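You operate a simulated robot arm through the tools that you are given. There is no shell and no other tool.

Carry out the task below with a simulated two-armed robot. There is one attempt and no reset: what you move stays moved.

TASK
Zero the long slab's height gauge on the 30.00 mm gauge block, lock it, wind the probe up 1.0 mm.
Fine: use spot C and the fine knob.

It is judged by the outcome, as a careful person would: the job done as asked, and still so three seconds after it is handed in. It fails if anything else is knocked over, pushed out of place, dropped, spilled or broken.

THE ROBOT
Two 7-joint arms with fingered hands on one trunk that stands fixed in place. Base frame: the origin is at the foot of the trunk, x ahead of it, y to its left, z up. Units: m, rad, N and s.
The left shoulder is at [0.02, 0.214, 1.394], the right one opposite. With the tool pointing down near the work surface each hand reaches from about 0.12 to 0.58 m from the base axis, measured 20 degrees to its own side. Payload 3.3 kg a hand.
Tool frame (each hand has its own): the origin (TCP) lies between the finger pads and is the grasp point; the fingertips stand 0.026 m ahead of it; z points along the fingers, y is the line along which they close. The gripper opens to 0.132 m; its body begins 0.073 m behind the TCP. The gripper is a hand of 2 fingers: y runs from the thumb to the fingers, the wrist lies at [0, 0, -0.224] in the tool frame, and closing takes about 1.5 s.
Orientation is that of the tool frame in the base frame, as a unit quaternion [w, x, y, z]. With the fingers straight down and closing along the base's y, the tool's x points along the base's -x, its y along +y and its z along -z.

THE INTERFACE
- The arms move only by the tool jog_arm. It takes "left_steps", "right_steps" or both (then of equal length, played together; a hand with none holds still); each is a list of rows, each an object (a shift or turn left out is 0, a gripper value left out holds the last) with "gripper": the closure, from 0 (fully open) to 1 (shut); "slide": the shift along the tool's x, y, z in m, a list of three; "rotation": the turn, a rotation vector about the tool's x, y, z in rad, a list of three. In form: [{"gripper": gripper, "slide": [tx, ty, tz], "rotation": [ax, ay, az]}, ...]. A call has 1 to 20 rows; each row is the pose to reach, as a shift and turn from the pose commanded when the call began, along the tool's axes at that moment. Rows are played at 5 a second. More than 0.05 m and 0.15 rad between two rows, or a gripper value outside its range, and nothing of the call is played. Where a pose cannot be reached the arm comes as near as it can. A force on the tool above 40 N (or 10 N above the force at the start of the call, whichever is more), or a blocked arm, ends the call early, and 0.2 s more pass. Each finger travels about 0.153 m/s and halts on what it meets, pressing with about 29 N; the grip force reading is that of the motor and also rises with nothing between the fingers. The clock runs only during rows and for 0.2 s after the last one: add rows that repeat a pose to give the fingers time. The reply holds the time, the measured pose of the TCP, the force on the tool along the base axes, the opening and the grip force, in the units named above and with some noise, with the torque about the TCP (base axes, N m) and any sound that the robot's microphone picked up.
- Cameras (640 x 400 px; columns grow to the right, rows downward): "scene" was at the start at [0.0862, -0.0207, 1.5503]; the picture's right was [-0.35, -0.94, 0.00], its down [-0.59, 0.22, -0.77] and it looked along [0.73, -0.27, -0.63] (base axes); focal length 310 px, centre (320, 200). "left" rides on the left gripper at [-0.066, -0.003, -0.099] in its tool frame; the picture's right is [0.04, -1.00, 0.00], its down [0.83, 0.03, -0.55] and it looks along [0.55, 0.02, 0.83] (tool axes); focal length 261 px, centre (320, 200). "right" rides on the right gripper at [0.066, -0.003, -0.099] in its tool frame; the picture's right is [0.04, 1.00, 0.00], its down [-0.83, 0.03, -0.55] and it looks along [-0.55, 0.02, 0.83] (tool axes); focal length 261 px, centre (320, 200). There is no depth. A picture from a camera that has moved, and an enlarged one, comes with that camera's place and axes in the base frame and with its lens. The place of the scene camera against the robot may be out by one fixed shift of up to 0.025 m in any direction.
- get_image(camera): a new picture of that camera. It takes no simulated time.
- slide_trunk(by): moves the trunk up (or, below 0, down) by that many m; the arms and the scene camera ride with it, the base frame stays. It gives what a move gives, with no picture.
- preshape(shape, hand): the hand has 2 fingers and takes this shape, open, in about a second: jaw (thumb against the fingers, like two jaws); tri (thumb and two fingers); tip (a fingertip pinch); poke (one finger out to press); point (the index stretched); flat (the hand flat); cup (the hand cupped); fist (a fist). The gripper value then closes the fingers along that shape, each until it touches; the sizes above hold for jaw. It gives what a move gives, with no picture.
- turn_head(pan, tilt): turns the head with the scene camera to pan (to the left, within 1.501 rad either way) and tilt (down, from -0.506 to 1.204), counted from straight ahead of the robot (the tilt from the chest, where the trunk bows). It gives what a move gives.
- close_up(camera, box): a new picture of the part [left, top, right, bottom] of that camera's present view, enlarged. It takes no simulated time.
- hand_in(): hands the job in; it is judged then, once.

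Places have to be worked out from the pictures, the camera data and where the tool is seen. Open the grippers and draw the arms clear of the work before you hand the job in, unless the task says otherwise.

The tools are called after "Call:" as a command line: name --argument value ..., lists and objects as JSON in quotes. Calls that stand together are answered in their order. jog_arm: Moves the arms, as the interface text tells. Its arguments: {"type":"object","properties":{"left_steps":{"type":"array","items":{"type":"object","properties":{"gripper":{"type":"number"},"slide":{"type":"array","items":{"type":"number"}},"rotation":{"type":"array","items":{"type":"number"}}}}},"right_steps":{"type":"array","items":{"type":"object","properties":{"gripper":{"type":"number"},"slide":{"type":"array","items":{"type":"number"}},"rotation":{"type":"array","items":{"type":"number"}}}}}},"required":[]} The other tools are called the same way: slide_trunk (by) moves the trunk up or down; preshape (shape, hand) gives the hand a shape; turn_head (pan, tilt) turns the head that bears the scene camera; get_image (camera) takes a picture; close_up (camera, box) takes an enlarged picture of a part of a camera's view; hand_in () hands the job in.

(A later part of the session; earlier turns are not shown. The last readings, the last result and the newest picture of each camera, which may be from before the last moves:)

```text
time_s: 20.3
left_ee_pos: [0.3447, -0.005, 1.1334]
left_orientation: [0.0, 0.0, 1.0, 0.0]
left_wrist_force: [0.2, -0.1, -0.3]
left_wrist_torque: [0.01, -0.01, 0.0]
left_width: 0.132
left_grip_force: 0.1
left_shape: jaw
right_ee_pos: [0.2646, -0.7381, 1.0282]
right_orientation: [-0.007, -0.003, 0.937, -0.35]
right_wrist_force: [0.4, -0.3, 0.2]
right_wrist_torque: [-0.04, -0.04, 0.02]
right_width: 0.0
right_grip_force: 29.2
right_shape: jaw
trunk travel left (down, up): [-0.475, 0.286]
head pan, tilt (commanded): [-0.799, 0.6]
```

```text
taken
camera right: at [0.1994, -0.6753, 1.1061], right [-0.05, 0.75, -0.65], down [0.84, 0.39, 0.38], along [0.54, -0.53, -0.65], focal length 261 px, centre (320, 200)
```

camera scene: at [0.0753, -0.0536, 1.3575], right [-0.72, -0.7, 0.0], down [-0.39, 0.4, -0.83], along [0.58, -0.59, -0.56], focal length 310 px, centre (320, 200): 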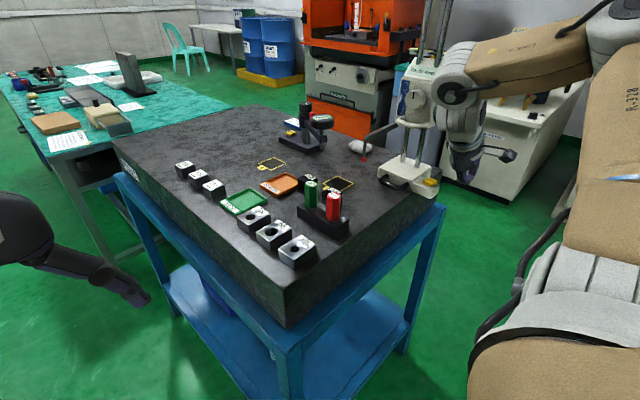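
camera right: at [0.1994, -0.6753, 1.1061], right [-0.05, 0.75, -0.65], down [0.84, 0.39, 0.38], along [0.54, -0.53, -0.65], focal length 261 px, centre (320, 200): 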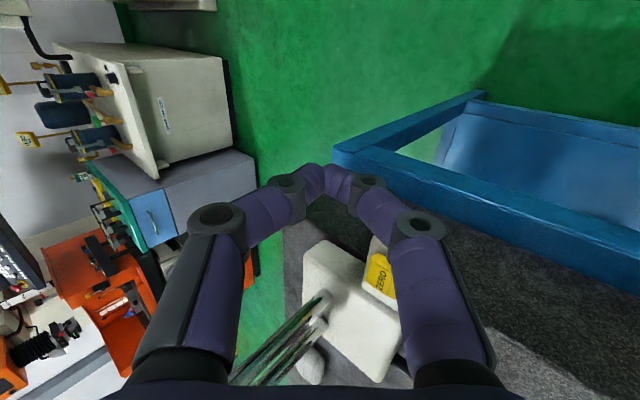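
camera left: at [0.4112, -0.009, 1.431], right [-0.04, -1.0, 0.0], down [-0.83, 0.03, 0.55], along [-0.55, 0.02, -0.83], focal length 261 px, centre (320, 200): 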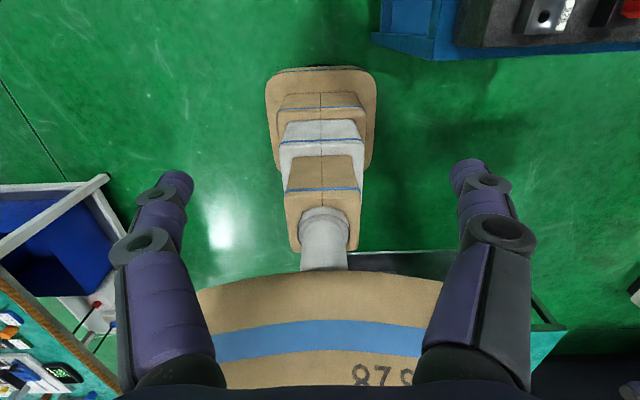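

The hand is behind the extension with no contact. I zoom in to check clearances to the carriage's lever and the extension before lowering.

Call:
close_up --camera "scene" --box '[350, 50, 530, 215]'

Call:
close_up --camera "right" --box '[260, 140, 480, 390]'

```text
2.42 times, centred on (440, 132) of scene
camera zoom: at [0.0753, -0.0536, 1.3575], right [-0.72, -0.7, 0.0], down [-0.39, 0.4, -0.83], along [0.58, -0.59, -0.56], focal length 752 px, centre (29, 364)
```

zoom: 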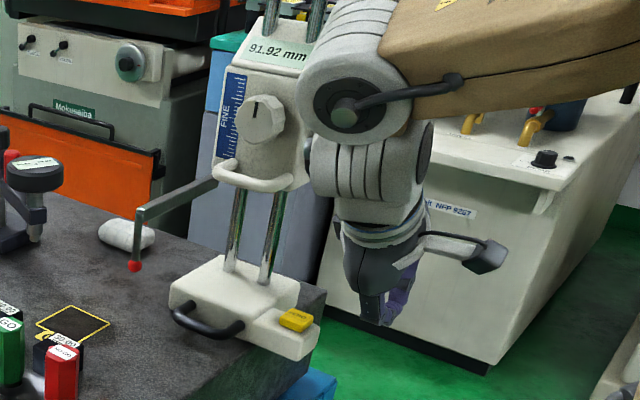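

```text
1.60 times, centred on (370, 265) of right
camera zoom: at [0.1994, -0.6753, 1.1061], right [-0.05, 0.75, -0.65], down [0.84, 0.39, 0.38], along [0.54, -0.53, -0.65], focal length 417 px, centre (240, 96)
```

zoom: 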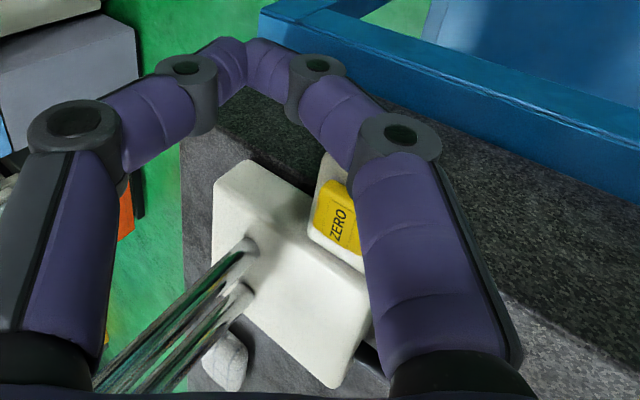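

Clearances are fine. I lower the closed fingers to extension height (fingertip bottom just above slab level, off the slab edge) and approach the extension face slowly.

Call:
jog_arm --right_steps '[{"slide": [0, 0.012, 0.027]}, {"slide": [0, 0.0239, 0.0534]}, {"slide": [-0.015, 0.0239, 0.0534]}, {"slide": [-0.025, 0.0239, 0.0534]}, {"slide": [-0.03, 0.0239, 0.0534]}]'

Call:
close_up --camera "scene" --box '[350, 130, 480, 215]'

Call:
get_image --camera "right"

```text
time_s: 21.5
left_ee_pos: [0.3454, -0.0057, 1.1317]
left_orientation: [0.0, 0.0, 1.0, -0.001]
left_wrist_force: [0.5, -1.1, -0.1]
left_wrist_torque: [0.03, -0.02, 0.0]
left_width: 0.132
left_grip_force: 0.1
left_shape: jaw
right_ee_pos: [0.2944, -0.751, 0.9721]
right_orientation: [-0.008, -0.004, 0.937, -0.349]
right_wrist_force: [-1.0, 0.7, -0.9]
right_wrist_torque: [-0.02, 0.04, 0.01]
right_width: 0.0
right_grip_force: 29.4
right_shape: jaw
trunk travel left (down, up): [-0.475, 0.286]
head pan, tilt (commanded): [-0.799, 0.6]
```

```text
4.71 times, centred on (415, 172) of scene
camera zoom: at [0.0756, -0.0543, 1.3574], right [-0.72, -0.7, 0.0], down [-0.39, 0.41, -0.82], along [0.57, -0.59, -0.57], focal length 1459 px, centre (-127, 329)
```

zoom: 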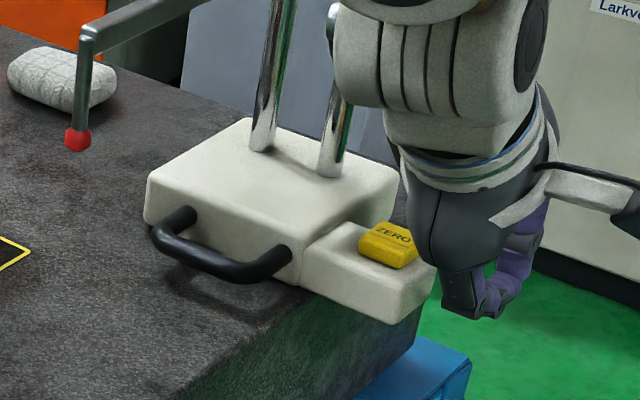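

```text
taken
camera right: at [0.2291, -0.6886, 1.05], right [-0.05, 0.76, -0.65], down [0.84, 0.39, 0.38], along [0.54, -0.53, -0.65], focal length 261 px, centre (320, 200)
```

right: 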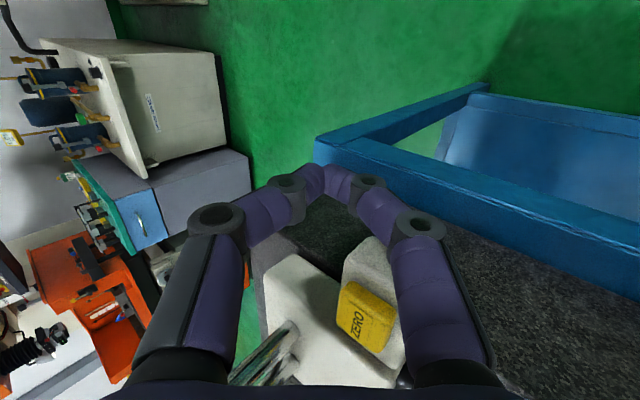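

No contact yet (force near 0). I push slowly in +x by small steps and watch the force.

Call:
jog_arm --right_steps '[{"slide": [-0.004, 0, 0]}, {"slide": [-0.008, 0, 0]}, {"slide": [-0.012, 0, 0]}, {"slide": [-0.016, 0, 0]}, {"slide": [-0.02, 0, 0]}, {"slide": [-0.024, 0, 0]}]'

Call:
close_up --camera "scene" --box '[350, 130, 480, 215]'

Call:
get_image --camera "right"

```text
time_s: 22.9
left_ee_pos: [0.3436, -0.0065, 1.1327]
left_orientation: [0.0, 0.0, 1.0, 0.0]
left_wrist_force: [0.3, 0.3, -0.7]
left_wrist_torque: [0.01, 0.0, 0.03]
left_width: 0.1319
left_grip_force: 0.1
left_shape: jaw
right_ee_pos: [0.3129, -0.7512, 0.9715]
right_orientation: [-0.008, -0.003, 0.937, -0.348]
right_wrist_force: [-5.9, 0.4, -0.9]
right_wrist_torque: [-0.04, 0.0, 0.24]
right_width: 0.0002
right_grip_force: 28.9
right_shape: jaw
trunk travel left (down, up): [-0.475, 0.286]
head pan, tilt (commanded): [-0.799, 0.6]
```

```text
4.71 times, centred on (415, 172) of scene
camera zoom: at [0.0743, -0.0546, 1.3575], right [-0.72, -0.7, 0.0], down [-0.39, 0.41, -0.83], along [0.58, -0.59, -0.56], focal length 1459 px, centre (-127, 329)
```

zoom: 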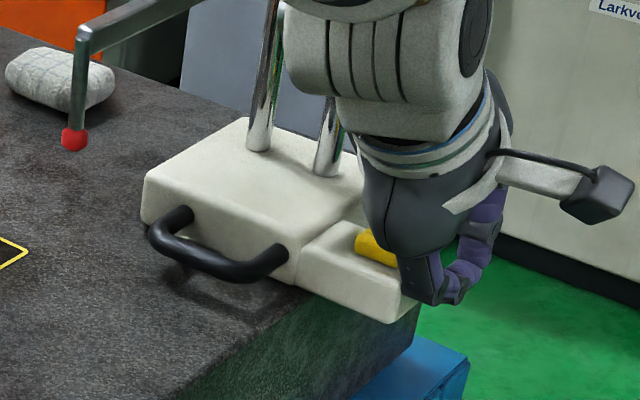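

```text
taken
camera right: at [0.2492, -0.6878, 1.0492], right [-0.05, 0.76, -0.65], down [0.84, 0.39, 0.38], along [0.54, -0.53, -0.66], focal length 261 px, centre (320, 200)
```

right: 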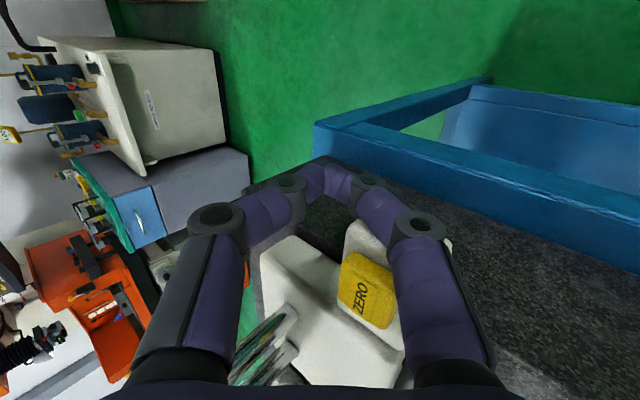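

Contact was made with a knuckle at y≈-0.71 (torque reading), off the gauge's centre line. I back off, turn the hand 25° so the fingertip leads, and re-aim at y≈-0.735.

Call:
jog_arm --right_steps '[{"slide": [0.015, 0, 0]}, {"slide": [0.03, 0, 0]}, {"slide": [0.03, 0.007, -0.006], "rotation": [0, -0.095, -0.11]}, {"slide": [0.03, 0.015, -0.012], "rotation": [0, -0.19, -0.22]}, {"slide": [0.03, 0.0219, -0.019], "rotation": [0, -0.286, -0.329]}, {"slide": [0.03, 0.0219, -0.019], "rotation": [0, -0.286, -0.329]}]'

Call:
get_image --camera "right"

Call:
close_up --camera "scene" --box '[350, 130, 480, 215]'

```text
time_s: 24.3
left_ee_pos: [0.3448, -0.0058, 1.1321]
left_orientation: [0.0, 0.0, 1.0, -0.001]
left_wrist_force: [0.4, 0.8, 0.3]
left_wrist_torque: [0.03, 0.01, -0.01]
left_width: 0.1317
left_grip_force: 0.0
left_shape: jaw
right_ee_pos: [0.2854, -0.7213, 0.9705]
right_orientation: [0.069, -0.207, 0.915, -0.339]
right_wrist_force: [0.1, 0.0, 0.8]
right_wrist_torque: [-0.01, -0.03, -0.01]
right_width: 0.0
right_grip_force: 28.9
right_shape: jaw
trunk travel left (down, up): [-0.475, 0.286]
head pan, tilt (commanded): [-0.799, 0.6]
```

```text
taken
camera right: at [0.2005, -0.6914, 1.0489], right [-0.37, 0.67, -0.65], down [0.59, 0.7, 0.39], along [0.71, -0.24, -0.66], focal length 261 px, centre (320, 200)
```

right: 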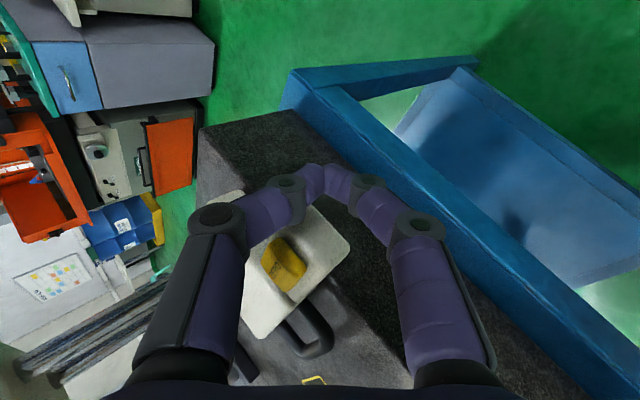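

```text
4.71 times, centred on (415, 172) of scene
camera zoom: at [0.0758, -0.0546, 1.3574], right [-0.72, -0.7, 0.0], down [-0.39, 0.41, -0.82], along [0.57, -0.59, -0.57], focal length 1459 px, centre (-127, 329)
```

zoom: 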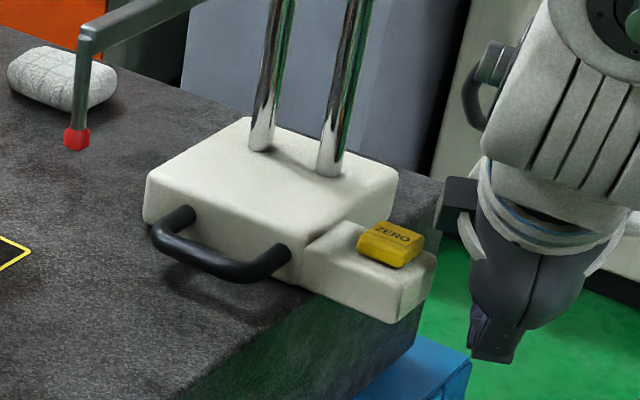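

The hand looks quite different in the scene view; I check the whole picture before continuing.

Call:
get_image --camera "scene"

Call:
close_up --camera "scene" --box '[400, 60, 560, 220]'

Call:
close_up --camera "right" --box '[180, 130, 420, 300]'

```text
taken
camera scene: at [0.0758, -0.0546, 1.3574], right [-0.72, -0.7, 0.0], down [-0.39, 0.41, -0.82], along [0.57, -0.59, -0.57], focal length 310 px, centre (320, 200)
```

scene: 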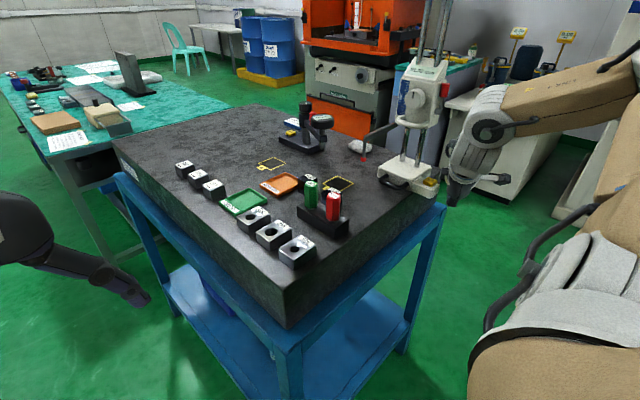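

```text
2.50 times, centred on (480, 140) of scene
camera zoom: at [0.0758, -0.0546, 1.3574], right [-0.72, -0.7, 0.0], down [-0.39, 0.41, -0.82], along [0.57, -0.59, -0.57], focal length 775 px, centre (-80, 350)
```

zoom: 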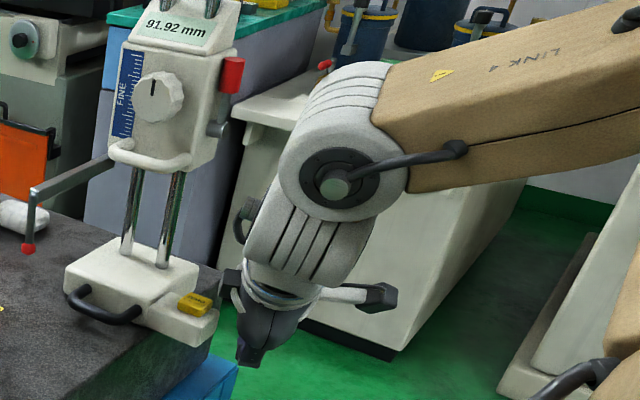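

```text
2.35 times, centred on (300, 215) of right
camera zoom: at [0.2005, -0.6914, 1.0489], right [-0.37, 0.67, -0.65], down [0.59, 0.7, 0.39], along [0.71, -0.24, -0.66], focal length 613 px, centre (367, 165)
```

zoom: 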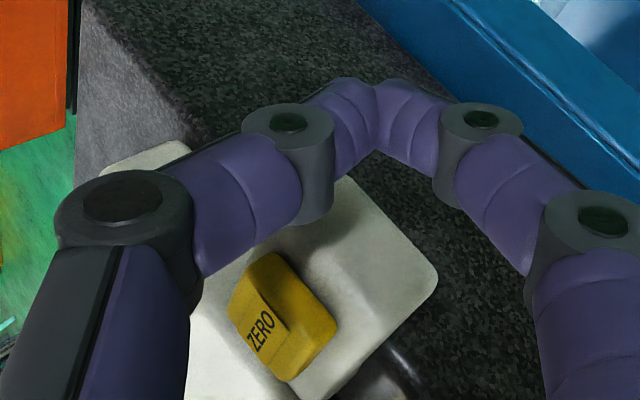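

That dark box is just part of the hand's far side; clearances are good. Now I push in +x with the fingertip.

Call:
jog_arm --right_steps '[{"slide": [-0.0045, -0.0017, 0.0013]}, {"slide": [-0.009, -0.0033, 0.0027]}, {"slide": [-0.0136, -0.005, 0.004]}, {"slide": [-0.0181, -0.0066, 0.0053]}, {"slide": [-0.0226, -0.0083, 0.0067]}, {"slide": [-0.0271, -0.01, 0.008]}, {"slide": [-0.0316, -0.0116, 0.0093]}, {"slide": [-0.0362, -0.0133, 0.0107]}]'

Call:
close_up --camera "scene" --box '[350, 130, 480, 215]'

Call:
get_image --camera "right"

```text
time_s: 26.1
left_ee_pos: [0.3446, -0.0059, 1.1334]
left_orientation: [0.0, 0.0, 1.0, -0.001]
left_wrist_force: [0.3, 0.1, 0.5]
left_wrist_torque: [-0.01, -0.02, 0.01]
left_width: 0.1319
left_grip_force: 0.1
left_shape: jaw
right_ee_pos: [0.3248, -0.723, 0.9742]
right_orientation: [0.07, -0.205, 0.915, -0.339]
right_wrist_force: [-3.9, 0.8, -2.9]
right_wrist_torque: [0.02, 0.11, -0.06]
right_width: 0.0003
right_grip_force: 29.3
right_shape: jaw
trunk travel left (down, up): [-0.475, 0.286]
head pan, tilt (commanded): [-0.799, 0.6]
```

```text
4.71 times, centred on (415, 172) of scene
camera zoom: at [0.0751, -0.0545, 1.3574], right [-0.72, -0.7, 0.0], down [-0.39, 0.41, -0.82], along [0.58, -0.59, -0.57], focal length 1459 px, centre (-127, 329)
```

zoom: 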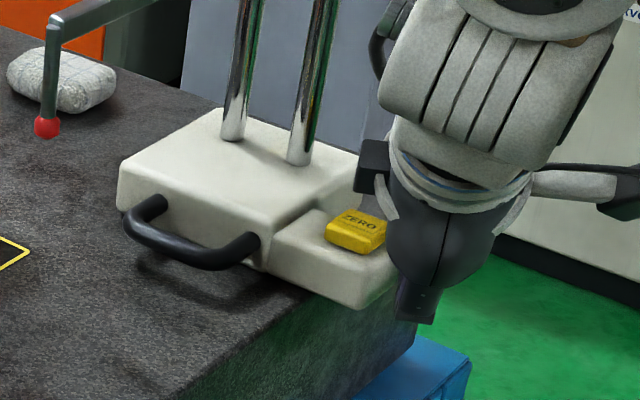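

```text
taken
camera right: at [0.2412, -0.6929, 1.0514], right [-0.37, 0.67, -0.65], down [0.6, 0.7, 0.39], along [0.71, -0.24, -0.66], focal length 261 px, centre (320, 200)
```

right: 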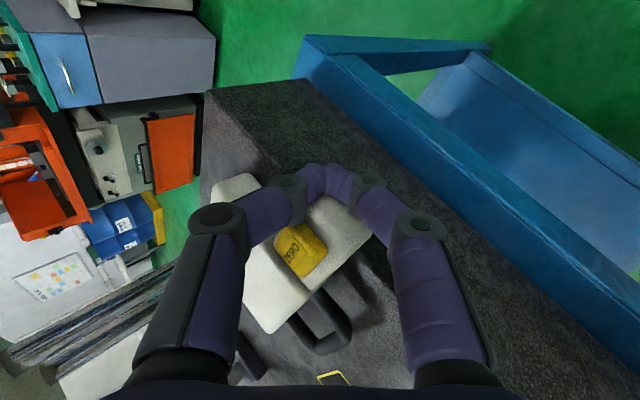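

The gauge slides easily (about 4 N), having moved about 19 mm without visible yaw. I push on another 35 mm, slightly higher so the fingertips clear the slab edge.

Call:
jog_arm --right_steps '[{"slide": [-0.0045, -0.003, -0.0002]}, {"slide": [-0.009, -0.0046, 0.0012]}, {"slide": [-0.0136, -0.0063, 0.0025]}, {"slide": [-0.0181, -0.0079, 0.0038]}, {"slide": [-0.0226, -0.0096, 0.0052]}, {"slide": [-0.0271, -0.0113, 0.0065]}, {"slide": [-0.0316, -0.0129, 0.0078]}]'

Call:
close_up --camera "scene" --box '[310, 120, 440, 205]'

Call:
get_image --camera "right"

```text
time_s: 27.7
left_ee_pos: [0.3456, -0.007, 1.1322]
left_orientation: [0.0, 0.0, 1.0, 0.0]
left_wrist_force: [0.5, -0.6, 0.3]
left_wrist_torque: [-0.03, 0.04, -0.02]
left_width: 0.132
left_grip_force: 0.0
left_shape: jaw
right_ee_pos: [0.3601, -0.723, 0.9738]
right_orientation: [0.07, -0.206, 0.915, -0.338]
right_wrist_force: [-6.5, -1.2, -0.5]
right_wrist_torque: [-0.01, 0.08, -0.09]
right_width: 0.0
right_grip_force: 29.7
right_shape: jaw
trunk travel left (down, up): [-0.475, 0.286]
head pan, tilt (commanded): [-0.799, 0.6]
```

```text
4.71 times, centred on (375, 162) of scene
camera zoom: at [0.0749, -0.0547, 1.3574], right [-0.72, -0.7, 0.0], down [-0.39, 0.41, -0.82], along [0.58, -0.59, -0.57], focal length 1459 px, centre (61, 376)
```

zoom: 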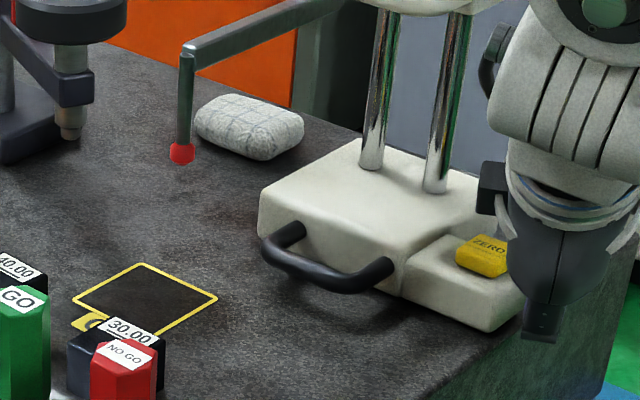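

```text
taken
camera right: at [0.2756, -0.6926, 1.0522], right [-0.37, 0.67, -0.65], down [0.6, 0.7, 0.39], along [0.71, -0.24, -0.66], focal length 261 px, centre (320, 200)
```

right: 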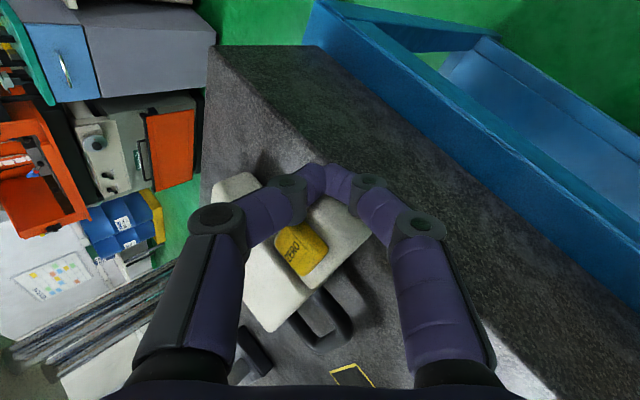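

The probe tip has moved about 54 mm straight along x, to x≈0.519. I push the remaining ~17 mm so it stands over the centre of spot C.

Call:
jog_arm --right_steps '[{"slide": [-0.004, -0.0015, 0.0012]}, {"slide": [-0.008, -0.003, 0.0024]}, {"slide": [-0.012, -0.0044, 0.0036]}, {"slide": [-0.0154, -0.0057, 0.0046]}, {"slide": [-0.0154, -0.0057, 0.0046]}]'

Call:
close_up --camera "scene" --box '[310, 120, 440, 205]'

```text
time_s: 28.9
left_ee_pos: [0.344, -0.0061, 1.1326]
left_orientation: [0.001, 0.0, 1.0, 0.001]
left_wrist_force: [0.5, -0.3, 0.3]
left_wrist_torque: [0.03, -0.04, -0.03]
left_width: 0.1321
left_grip_force: 0.1
left_shape: jaw
right_ee_pos: [0.3751, -0.7231, 0.9728]
right_orientation: [0.07, -0.206, 0.915, -0.339]
right_wrist_force: [-5.1, -0.5, 0.6]
right_wrist_torque: [-0.07, 0.06, -0.07]
right_width: 0.0003
right_grip_force: 28.8
right_shape: jaw
trunk travel left (down, up): [-0.475, 0.286]
head pan, tilt (commanded): [-0.799, 0.6]
```

```text
4.71 times, centred on (375, 162) of scene
camera zoom: at [0.0746, -0.0544, 1.3575], right [-0.72, -0.7, 0.0], down [-0.39, 0.41, -0.83], along [0.58, -0.59, -0.56], focal length 1459 px, centre (61, 376)
```

zoom: 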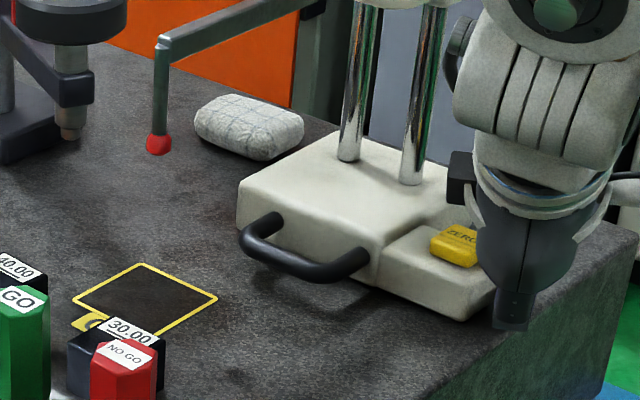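

The probe tip is now at x≈0.535, over spot C. I retreat the hand back and up, away from the gauge.

Call:
jog_arm --right_steps '[{"slide": [0.0271, 0.01, -0.008]}, {"slide": [0.0545, 0.0069, -0.0312]}, {"slide": [0.0688, -0.0054, -0.0729]}, {"slide": [0.0612, 0.0123, -0.1144]}, {"slide": [0.0512, 0.0399, -0.1513]}, {"slide": [0.0321, 0.0674, -0.1818]}, {"slide": [0.0321, 0.0674, -0.1818]}]'

Call:
get_image --camera "scene"

Call:
close_up --camera "scene" --box '[300, 60, 460, 210]'

Call:
get_image --camera "right"

```text
time_s: 30.5
left_ee_pos: [0.3443, -0.0075, 1.1334]
left_orientation: [0.0, 0.0, 1.0, 0.002]
left_wrist_force: [-0.6, -0.4, 0.2]
left_wrist_torque: [-0.02, -0.03, 0.0]
left_width: 0.132
left_grip_force: 0.0
left_shape: jaw
right_ee_pos: [0.2782, -0.5813, 1.068]
right_orientation: [0.069, -0.207, 0.915, -0.339]
right_wrist_force: [0.3, 0.2, 0.0]
right_wrist_torque: [0.0, 0.01, 0.02]
right_width: 0.0
right_grip_force: 29.0
right_shape: jaw
trunk travel left (down, up): [-0.475, 0.286]
head pan, tilt (commanded): [-0.799, 0.6]
```

```text
taken
camera scene: at [0.0749, -0.0553, 1.3574], right [-0.72, -0.7, 0.0], down [-0.39, 0.41, -0.82], along [0.58, -0.59, -0.57], focal length 310 px, centre (320, 200)
```

scene: 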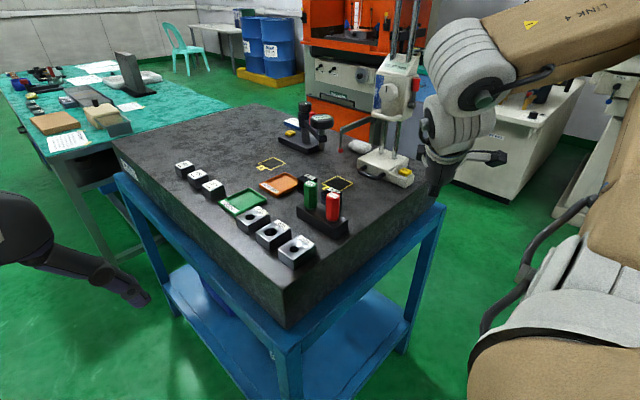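

```text
2.67 times, centred on (380, 135) of scene
camera zoom: at [0.0749, -0.0553, 1.3574], right [-0.72, -0.7, 0.0], down [-0.39, 0.41, -0.82], along [0.58, -0.59, -0.57], focal length 827 px, centre (160, 373)
```

zoom: 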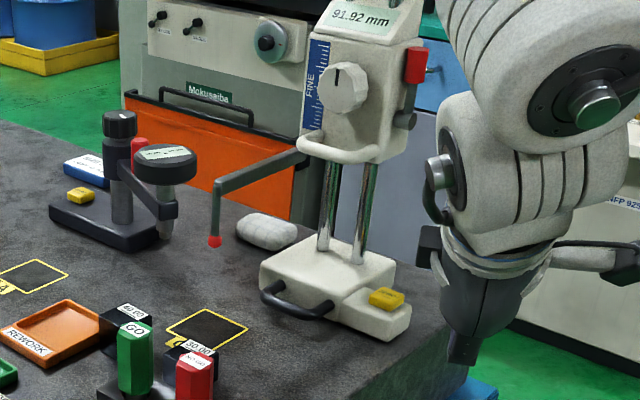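

```text
taken
camera right: at [0.1936, -0.5521, 1.1462], right [-0.37, 0.67, -0.65], down [0.6, 0.7, 0.39], along [0.71, -0.24, -0.66], focal length 261 px, centre (320, 200)
```

right: 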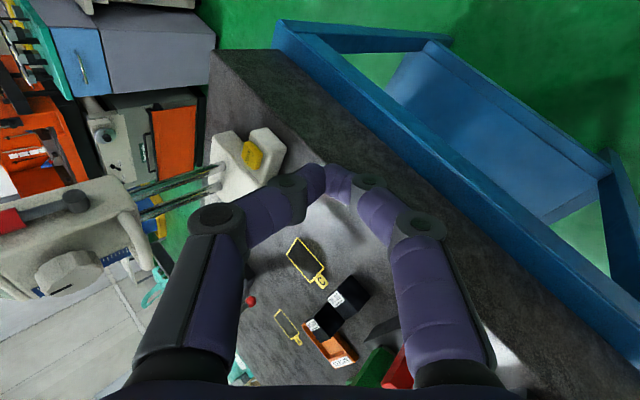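

The gauge is in place, its display still 91.92. Next I turn the right hand so the fingers close along x with the camera on the -y side (away from the plugs), nearly vertical, to test this grasp orientation for the 30.00 block.

Call:
jog_arm --right_steps '[{"slide": [-0.0118, 0.0002, -0.0063], "rotation": [-0.0428, -0.0423, -0.1196]}, {"slide": [-0.0235, 0.0005, -0.0125], "rotation": [-0.0856, -0.0847, -0.2392]}, {"slide": [-0.0353, 0.0007, -0.0188], "rotation": [-0.1285, -0.127, -0.3588]}, {"slide": [-0.047, 0.001, -0.0251], "rotation": [-0.1713, -0.1694, -0.4784]}, {"slide": [-0.0588, 0.0012, -0.0313], "rotation": [-0.2141, -0.2117, -0.5979]}, {"slide": [-0.0705, 0.0015, -0.0376], "rotation": [-0.2569, -0.2541, -0.7175]}, {"slide": [-0.0823, 0.0017, -0.0439], "rotation": [-0.2998, -0.2964, -0.8371]}, {"slide": [-0.094, 0.002, -0.0501], "rotation": [-0.3426, -0.3388, -0.9567]}, {"slide": [-0.1058, 0.0022, -0.0564], "rotation": [-0.3854, -0.3811, -1.0763]}, {"slide": [-0.1058, 0.0022, -0.0564], "rotation": [-0.3854, -0.3811, -1.0763]}]'

Call:
get_image --camera "scene"

Call:
get_image --camera "right"

```text
time_s: 32.7
left_ee_pos: [0.3446, -0.0062, 1.1317]
left_orientation: [0.0, 0.0, 1.0, -0.001]
left_wrist_force: [0.7, -0.2, -1.1]
left_wrist_torque: [-0.03, -0.02, 0.0]
left_width: 0.132
left_grip_force: 0.0
left_shape: jaw
right_ee_pos: [0.3559, -0.5015, 1.1088]
right_orientation: [-0.011, 0.707, -0.699, 0.111]
right_wrist_force: [0.2, 0.1, 0.8]
right_wrist_torque: [0.01, -0.03, -0.02]
right_width: 0.0
right_grip_force: 29.3
right_shape: jaw
trunk travel left (down, up): [-0.475, 0.286]
head pan, tilt (commanded): [-0.799, 0.6]
```

```text
taken
camera scene: at [0.075, -0.0546, 1.3574], right [-0.72, -0.7, 0.0], down [-0.39, 0.41, -0.82], along [0.58, -0.59, -0.57], focal length 310 px, centre (320, 200)
```

scene: 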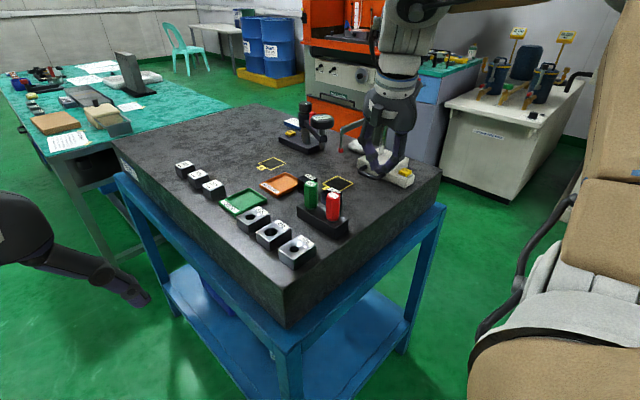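

```text
taken
camera right: at [0.3428, -0.5518, 1.2159], right [-0.98, -0.06, -0.17], down [-0.13, 0.9, 0.42], along [0.12, 0.43, -0.89], focal length 261 px, centre (320, 200)
```

right: 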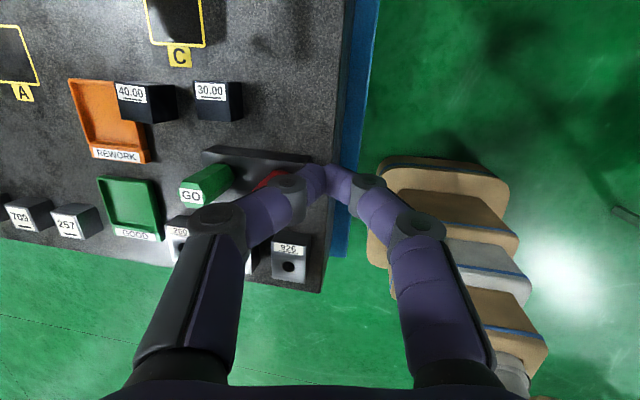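

This orientation works, with a good view of the block from the -y side. I open the fingers to about 60 mm and move above the 30.00 block, still above plug height.

Call:
jog_arm --right_steps '[{"gripper": 0.5}, {"gripper": 0.5, "slide": [0.0045, -0.031, 0.0138]}, {"gripper": 0.5, "slide": [0.009, -0.0623, 0.0276]}, {"gripper": 0.5, "slide": [0.0134, -0.0935, 0.0414]}, {"gripper": 0.5, "slide": [0.0179, -0.1246, 0.0552]}, {"gripper": 0.5, "slide": [0.0179, -0.1246, 0.0552]}]'

Call:
get_image --camera "right"

Call:
close_up --camera "scene" --box '[270, 80, 430, 250]'

```text
time_s: 34.1
left_ee_pos: [0.3443, -0.0051, 1.1325]
left_orientation: [0.001, -0.001, 1.0, -0.001]
left_wrist_force: [-0.1, -0.2, 0.0]
left_wrist_torque: [-0.07, 0.01, 0.01]
left_width: 0.1319
left_grip_force: 0.0
left_shape: jaw
right_ee_pos: [0.4872, -0.5218, 1.0812]
right_orientation: [-0.012, 0.706, -0.699, 0.111]
right_wrist_force: [0.6, -0.5, 0.8]
right_wrist_torque: [-0.01, -0.03, 0.02]
right_width: 0.0655
right_grip_force: 0.0
right_shape: jaw
trunk travel left (down, up): [-0.475, 0.286]
head pan, tilt (commanded): [-0.799, 0.6]
```

```text
taken
camera right: at [0.4743, -0.5725, 1.1883], right [-0.98, -0.06, -0.17], down [-0.13, 0.9, 0.42], along [0.12, 0.43, -0.89], focal length 261 px, centre (320, 200)
```

right: 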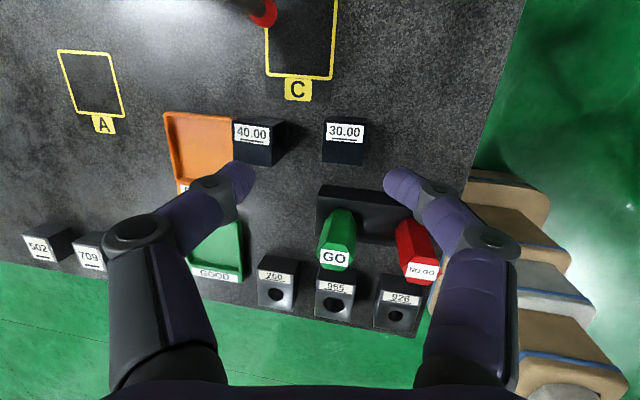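

```text
2.35 times, centred on (350, 165) of scene
camera zoom: at [0.0742, -0.0542, 1.3575], right [-0.72, -0.7, 0.0], down [-0.39, 0.41, -0.83], along [0.58, -0.59, -0.56], focal length 730 px, centre (249, 282)
```

zoom: 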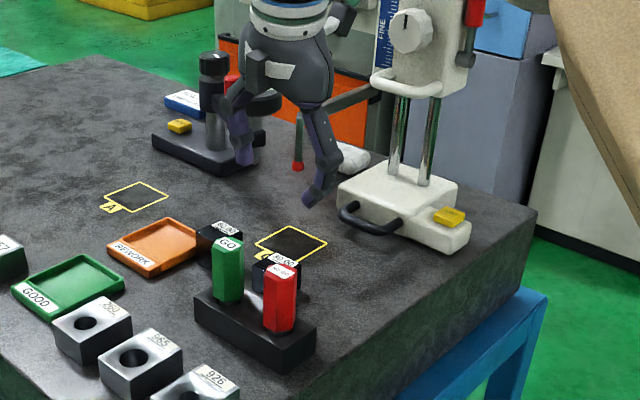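

The tool hangs right above the 30.00 block (≈(0.487, -0.523)); gap to the 40.00 block's near face (x≈0.547) suffices with a 50 mm opening. I narrow the opening and descend in steps.

Call:
jog_arm --right_steps '[{"gripper": 0.62, "slide": [0, 0, 0]}, {"gripper": 0.62, "slide": [-0.0032, 0.0085, 0.0282]}, {"gripper": 0.62, "slide": [-0.0074, 0.0135, 0.0576]}, {"gripper": 0.62, "slide": [-0.0117, 0.0195, 0.0868]}, {"gripper": 0.62, "slide": [-0.0117, 0.0195, 0.0868]}]'

Call:
get_image --camera "right"

Call:
close_up --camera "scene" --box '[270, 120, 400, 250]'

```text
time_s: 35.3
left_ee_pos: [0.3452, -0.0048, 1.1323]
left_orientation: [0.0, 0.0, 1.0, 0.001]
left_wrist_force: [-0.5, -0.6, -0.2]
left_wrist_torque: [-0.01, 0.0, 0.01]
left_width: 0.132
left_grip_force: 0.0
left_shape: jaw
right_ee_pos: [0.4874, -0.5232, 0.9905]
right_orientation: [-0.012, 0.707, -0.699, 0.111]
right_wrist_force: [-0.3, -0.4, -0.9]
right_wrist_torque: [-0.01, 0.02, 0.03]
right_width: 0.0505
right_grip_force: 0.1
right_shape: jaw
trunk travel left (down, up): [-0.475, 0.286]
head pan, tilt (commanded): [-0.799, 0.6]
```

```text
taken
camera right: at [0.4728, -0.5727, 1.0977], right [-0.98, -0.06, -0.17], down [-0.13, 0.9, 0.42], along [0.12, 0.43, -0.89], focal length 261 px, centre (320, 200)
```

right: 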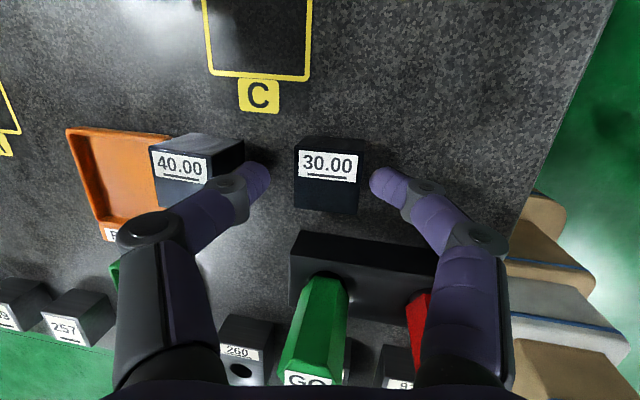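

```text
3.08 times, centred on (335, 185) of scene
camera zoom: at [0.0753, -0.054, 1.3575], right [-0.72, -0.7, 0.0], down [-0.39, 0.4, -0.83], along [0.58, -0.59, -0.56], focal length 954 px, centre (274, 246)
```

zoom: 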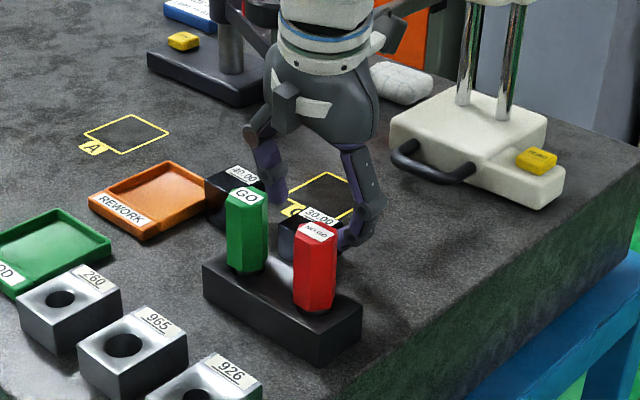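

The fingers straddle the block, which sits about 4 mm toward -x of centre. I correct and go down the last 12 mm.

Call:
jog_arm --right_steps '[{"gripper": 0.62, "slide": [-0.0009, 0.0071, 0.0]}, {"gripper": 0.62, "slide": [-0.0018, 0.0071, 0.0113]}, {"gripper": 0.62, "slide": [-0.0018, 0.0071, 0.0113]}]'

Call:
close_up --camera "right" --box '[220, 100, 440, 240]'

```text
time_s: 36.1
left_ee_pos: [0.3446, -0.0063, 1.1324]
left_orientation: [0.0, 0.0, 1.0, -0.001]
left_wrist_force: [0.7, -0.1, 0.5]
left_wrist_torque: [-0.01, -0.01, 0.02]
left_width: 0.1321
left_grip_force: 0.1
left_shape: jaw
right_ee_pos: [0.4816, -0.5242, 0.9768]
right_orientation: [-0.012, 0.707, -0.698, 0.112]
right_wrist_force: [0.6, -0.3, 0.0]
right_wrist_torque: [0.01, 0.01, -0.01]
right_width: 0.0507
right_grip_force: 0.1
right_shape: jaw
trunk travel left (down, up): [-0.475, 0.286]
head pan, tilt (commanded): [-0.799, 0.6]
```

```text
2.86 times, centred on (330, 170) of right
camera zoom: at [0.4671, -0.5742, 1.0844], right [-0.98, -0.06, -0.17], down [-0.13, 0.9, 0.42], along [0.12, 0.43, -0.89], focal length 745 px, centre (291, 286)
```

zoom: 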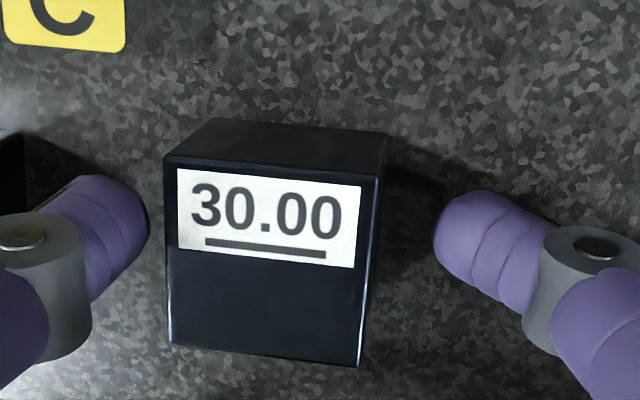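

Now the block is about 3 mm toward +x of centre; I shift slightly and close on it.

Call:
jog_arm --right_steps '[{"gripper": 0.62, "slide": [0, -0.003, 0.0005]}, {"gripper": 0.72, "slide": [0, -0.003, 0.0005]}, {"gripper": 0.8, "slide": [0, -0.003, 0.0005]}, {"gripper": 0.9, "slide": [0, -0.003, 0.0005]}, {"gripper": 1.0, "slide": [0, -0.003, 0.0005]}, {"gripper": 1.0, "slide": [0, -0.003, 0.0005]}, {"gripper": 1.0, "slide": [0, -0.003, 0.0005]}]'

Call:
close_up --camera "right" --box '[220, 100, 440, 240]'

```text
time_s: 37.7
left_ee_pos: [0.3458, -0.0065, 1.1321]
left_orientation: [0.0, 0.0, 1.0, 0.0]
left_wrist_force: [-0.2, 0.2, -0.5]
left_wrist_torque: [0.02, 0.0, 0.0]
left_width: 0.1319
left_grip_force: 0.1
left_shape: jaw
right_ee_pos: [0.4845, -0.525, 0.9781]
right_orientation: [-0.012, 0.706, -0.699, 0.111]
right_wrist_force: [0.3, -1.2, 0.1]
right_wrist_torque: [0.01, 0.01, -0.01]
right_width: 0.0294
right_grip_force: 29.2
right_shape: jaw
trunk travel left (down, up): [-0.475, 0.286]
head pan, tilt (commanded): [-0.799, 0.6]
```

```text
2.86 times, centred on (330, 170) of right
camera zoom: at [0.47, -0.5747, 1.0843], right [-0.98, -0.06, -0.17], down [-0.13, 0.9, 0.42], along [0.12, 0.43, -0.89], focal length 745 px, centre (291, 286)
```

zoom: 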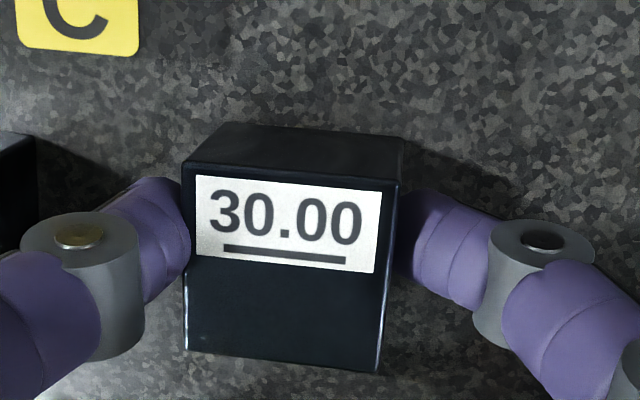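

The block is gripped (29 N). I lift it about 10 mm and check.

Call:
jog_arm --right_steps '[{"gripper": 1.0, "slide": [0.0007, -0.0009, -0.0049]}, {"gripper": 1.0, "slide": [0.0014, -0.0017, -0.0098]}, {"gripper": 1.0, "slide": [0.0014, -0.0017, -0.0098]}]'

Call:
get_image --camera "right"

Call:
close_up --camera "scene" --box '[290, 150, 390, 240]'

```text
time_s: 38.5
left_ee_pos: [0.3456, -0.0069, 1.1317]
left_orientation: [0.0, 0.0, 1.0, 0.001]
left_wrist_force: [0.1, -0.5, -0.7]
left_wrist_torque: [-0.01, 0.0, 0.01]
left_width: 0.1321
left_grip_force: 0.1
left_shape: jaw
right_ee_pos: [0.4831, -0.524, 0.9879]
right_orientation: [-0.011, 0.707, -0.699, 0.111]
right_wrist_force: [-0.5, 0.2, -3.0]
right_wrist_torque: [-0.01, -0.02, -0.01]
right_width: 0.0294
right_grip_force: 28.6
right_shape: jaw
trunk travel left (down, up): [-0.475, 0.286]
head pan, tilt (commanded): [-0.799, 0.6]
```

```text
taken
camera right: at [0.4693, -0.5749, 1.0943], right [-0.98, -0.06, -0.17], down [-0.13, 0.9, 0.42], along [0.12, 0.43, -0.89], focal length 261 px, centre (320, 200)
```

right: 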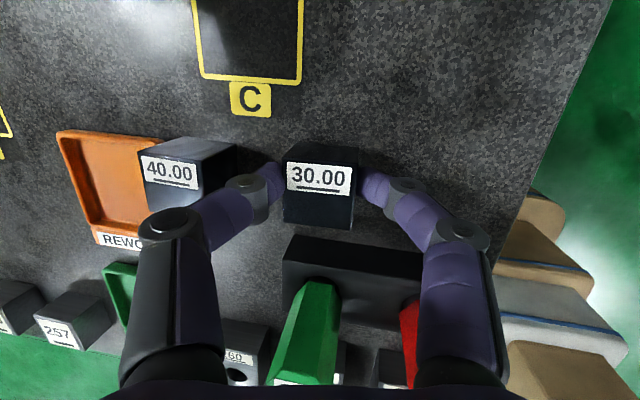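

```text
4.44 times, centred on (340, 195) of scene
camera zoom: at [0.0758, -0.0547, 1.3574], right [-0.72, -0.7, 0.0], down [-0.39, 0.41, -0.82], along [0.57, -0.59, -0.57], focal length 1378 px, centre (231, 222)
```

zoom: 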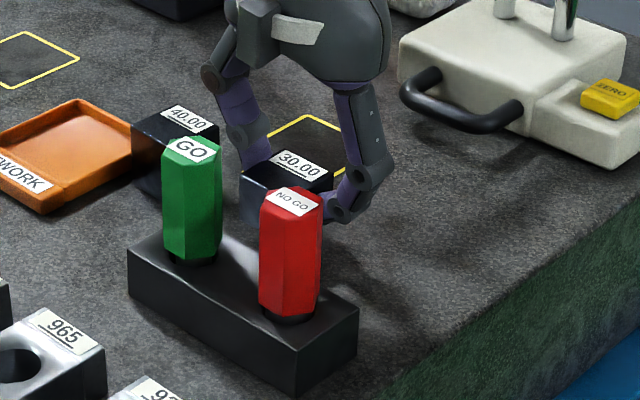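

The block is lifted cleanly (≈3 N weight). I carry it low to a free place at about (0.44, -0.565), set it down there so I can re-grasp it with a tilted hand.

Call:
jog_arm --right_steps '[{"gripper": 1.0, "slide": [0.0136, 0.0106, -0.0005]}, {"gripper": 1.0, "slide": [0.0271, 0.0212, -0.001]}, {"gripper": 1.0, "slide": [0.0407, 0.0318, -0.0012]}, {"gripper": 1.0, "slide": [0.0407, 0.0424, -0.0015]}, {"gripper": 1.0, "slide": [0.0407, 0.0424, -0.0015]}]'

Call:
jog_arm --right_steps '[{"gripper": 1.0, "slide": [-0.0005, 0.0005, 0.003]}, {"gripper": 1.0, "slide": [-0.0009, 0.001, 0.006]}, {"gripper": 1.0, "slide": [-0.0013, 0.0016, 0.0088]}, {"gripper": 1.0, "slide": [-0.0014, 0.0017, 0.0098]}]'

Call:
get_image --camera "right"

Call:
close_up --camera "scene" --box '[290, 120, 430, 240]'

```text
time_s: 39.7
left_ee_pos: [0.3456, -0.006, 1.1325]
left_orientation: [0.0, 0.0, 1.0, 0.001]
left_wrist_force: [-1.0, 0.5, 0.5]
left_wrist_torque: [0.01, 0.01, -0.01]
left_width: 0.132
left_grip_force: 0.0
left_shape: jaw
right_ee_pos: [0.4425, -0.5662, 0.9863]
right_orientation: [-0.011, 0.706, -0.699, 0.111]
right_wrist_force: [0.5, 0.4, -3.2]
right_wrist_torque: [0.02, -0.04, 0.01]
right_width: 0.0298
right_grip_force: 28.8
right_shape: jaw
trunk travel left (down, up): [-0.475, 0.286]
head pan, tilt (commanded): [-0.799, 0.6]
```

```text
time_s: 40.7
left_ee_pos: [0.3445, -0.0064, 1.1331]
left_orientation: [0.0, 0.0, 1.0, 0.0]
left_wrist_force: [0.1, 0.6, 0.3]
left_wrist_torque: [0.02, 0.0, -0.03]
left_width: 0.132
left_grip_force: 0.0
left_shape: jaw
right_ee_pos: [0.442, -0.5665, 0.9768]
right_orientation: [-0.012, 0.706, -0.699, 0.113]
right_wrist_force: [0.4, 0.0, 4.6]
right_wrist_torque: [-0.03, 0.09, 0.02]
right_width: 0.0299
right_grip_force: 29.4
right_shape: jaw
trunk travel left (down, up): [-0.475, 0.286]
head pan, tilt (commanded): [-0.799, 0.6]
```

```text
taken
camera right: at [0.4275, -0.6166, 1.0836], right [-0.98, -0.06, -0.17], down [-0.13, 0.9, 0.41], along [0.13, 0.43, -0.89], focal length 261 px, centre (320, 200)
```

right: 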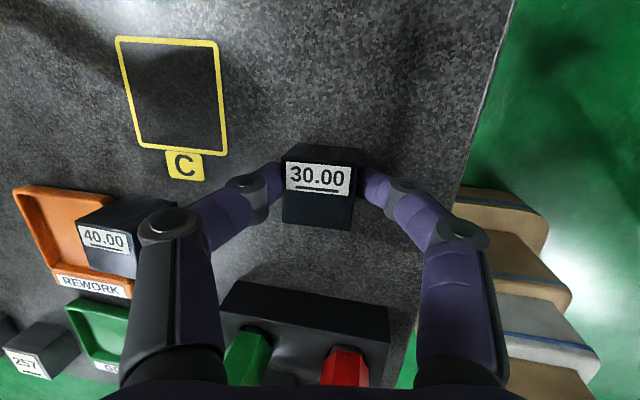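

```text
3.33 times, centred on (360, 180) of scene
camera zoom: at [0.0751, -0.0541, 1.3576], right [-0.72, -0.7, 0.0], down [-0.39, 0.41, -0.83], along [0.58, -0.59, -0.56], focal length 1033 px, centre (187, 267)
```

zoom: 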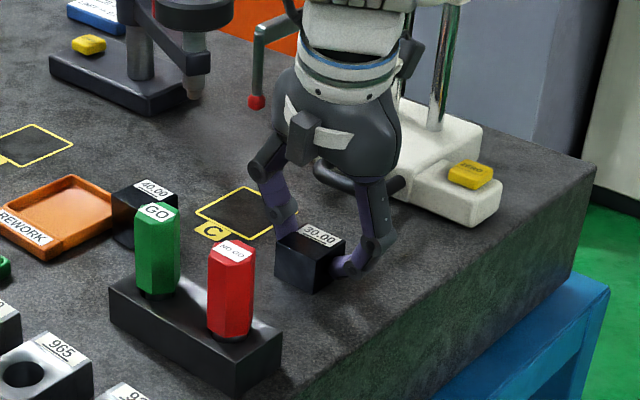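

The block stands flat at about (0.446, -0.566). I release it and rise straight up.

Call:
jog_arm --right_steps '[{"gripper": 0.6}, {"gripper": 0.42}, {"gripper": 0.42}, {"gripper": 0.42, "slide": [0.0057, -0.0068, -0.0391]}, {"gripper": 0.42, "slide": [0.0113, -0.0137, -0.0781]}, {"gripper": 0.42, "slide": [0.006, 0.012, -0.11]}, {"gripper": 0.42, "slide": [-0.0027, 0.0283, -0.1286]}]'

Call:
get_image --camera "right"

```text
time_s: 42.3
left_ee_pos: [0.3449, -0.0068, 1.1317]
left_orientation: [0.0, 0.0, 1.0, 0.0]
left_wrist_force: [0.2, 0.6, 0.7]
left_wrist_torque: [0.03, 0.01, 0.04]
left_width: 0.1318
left_grip_force: 0.0
left_shape: jaw
right_ee_pos: [0.3896, -0.5478, 1.0963]
right_orientation: [-0.012, 0.706, -0.699, 0.111]
right_wrist_force: [0.4, -0.7, 0.1]
right_wrist_torque: [-0.01, -0.01, -0.01]
right_width: 0.0763
right_grip_force: 0.0
right_shape: jaw
trunk travel left (down, up): [-0.475, 0.286]
head pan, tilt (commanded): [-0.799, 0.6]
```

```text
taken
camera right: at [0.3746, -0.5981, 1.203], right [-0.98, -0.06, -0.17], down [-0.13, 0.9, 0.42], along [0.12, 0.43, -0.89], focal length 261 px, centre (320, 200)
```

right: 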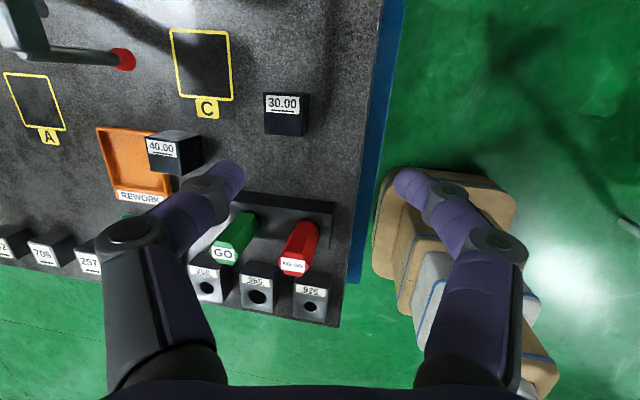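

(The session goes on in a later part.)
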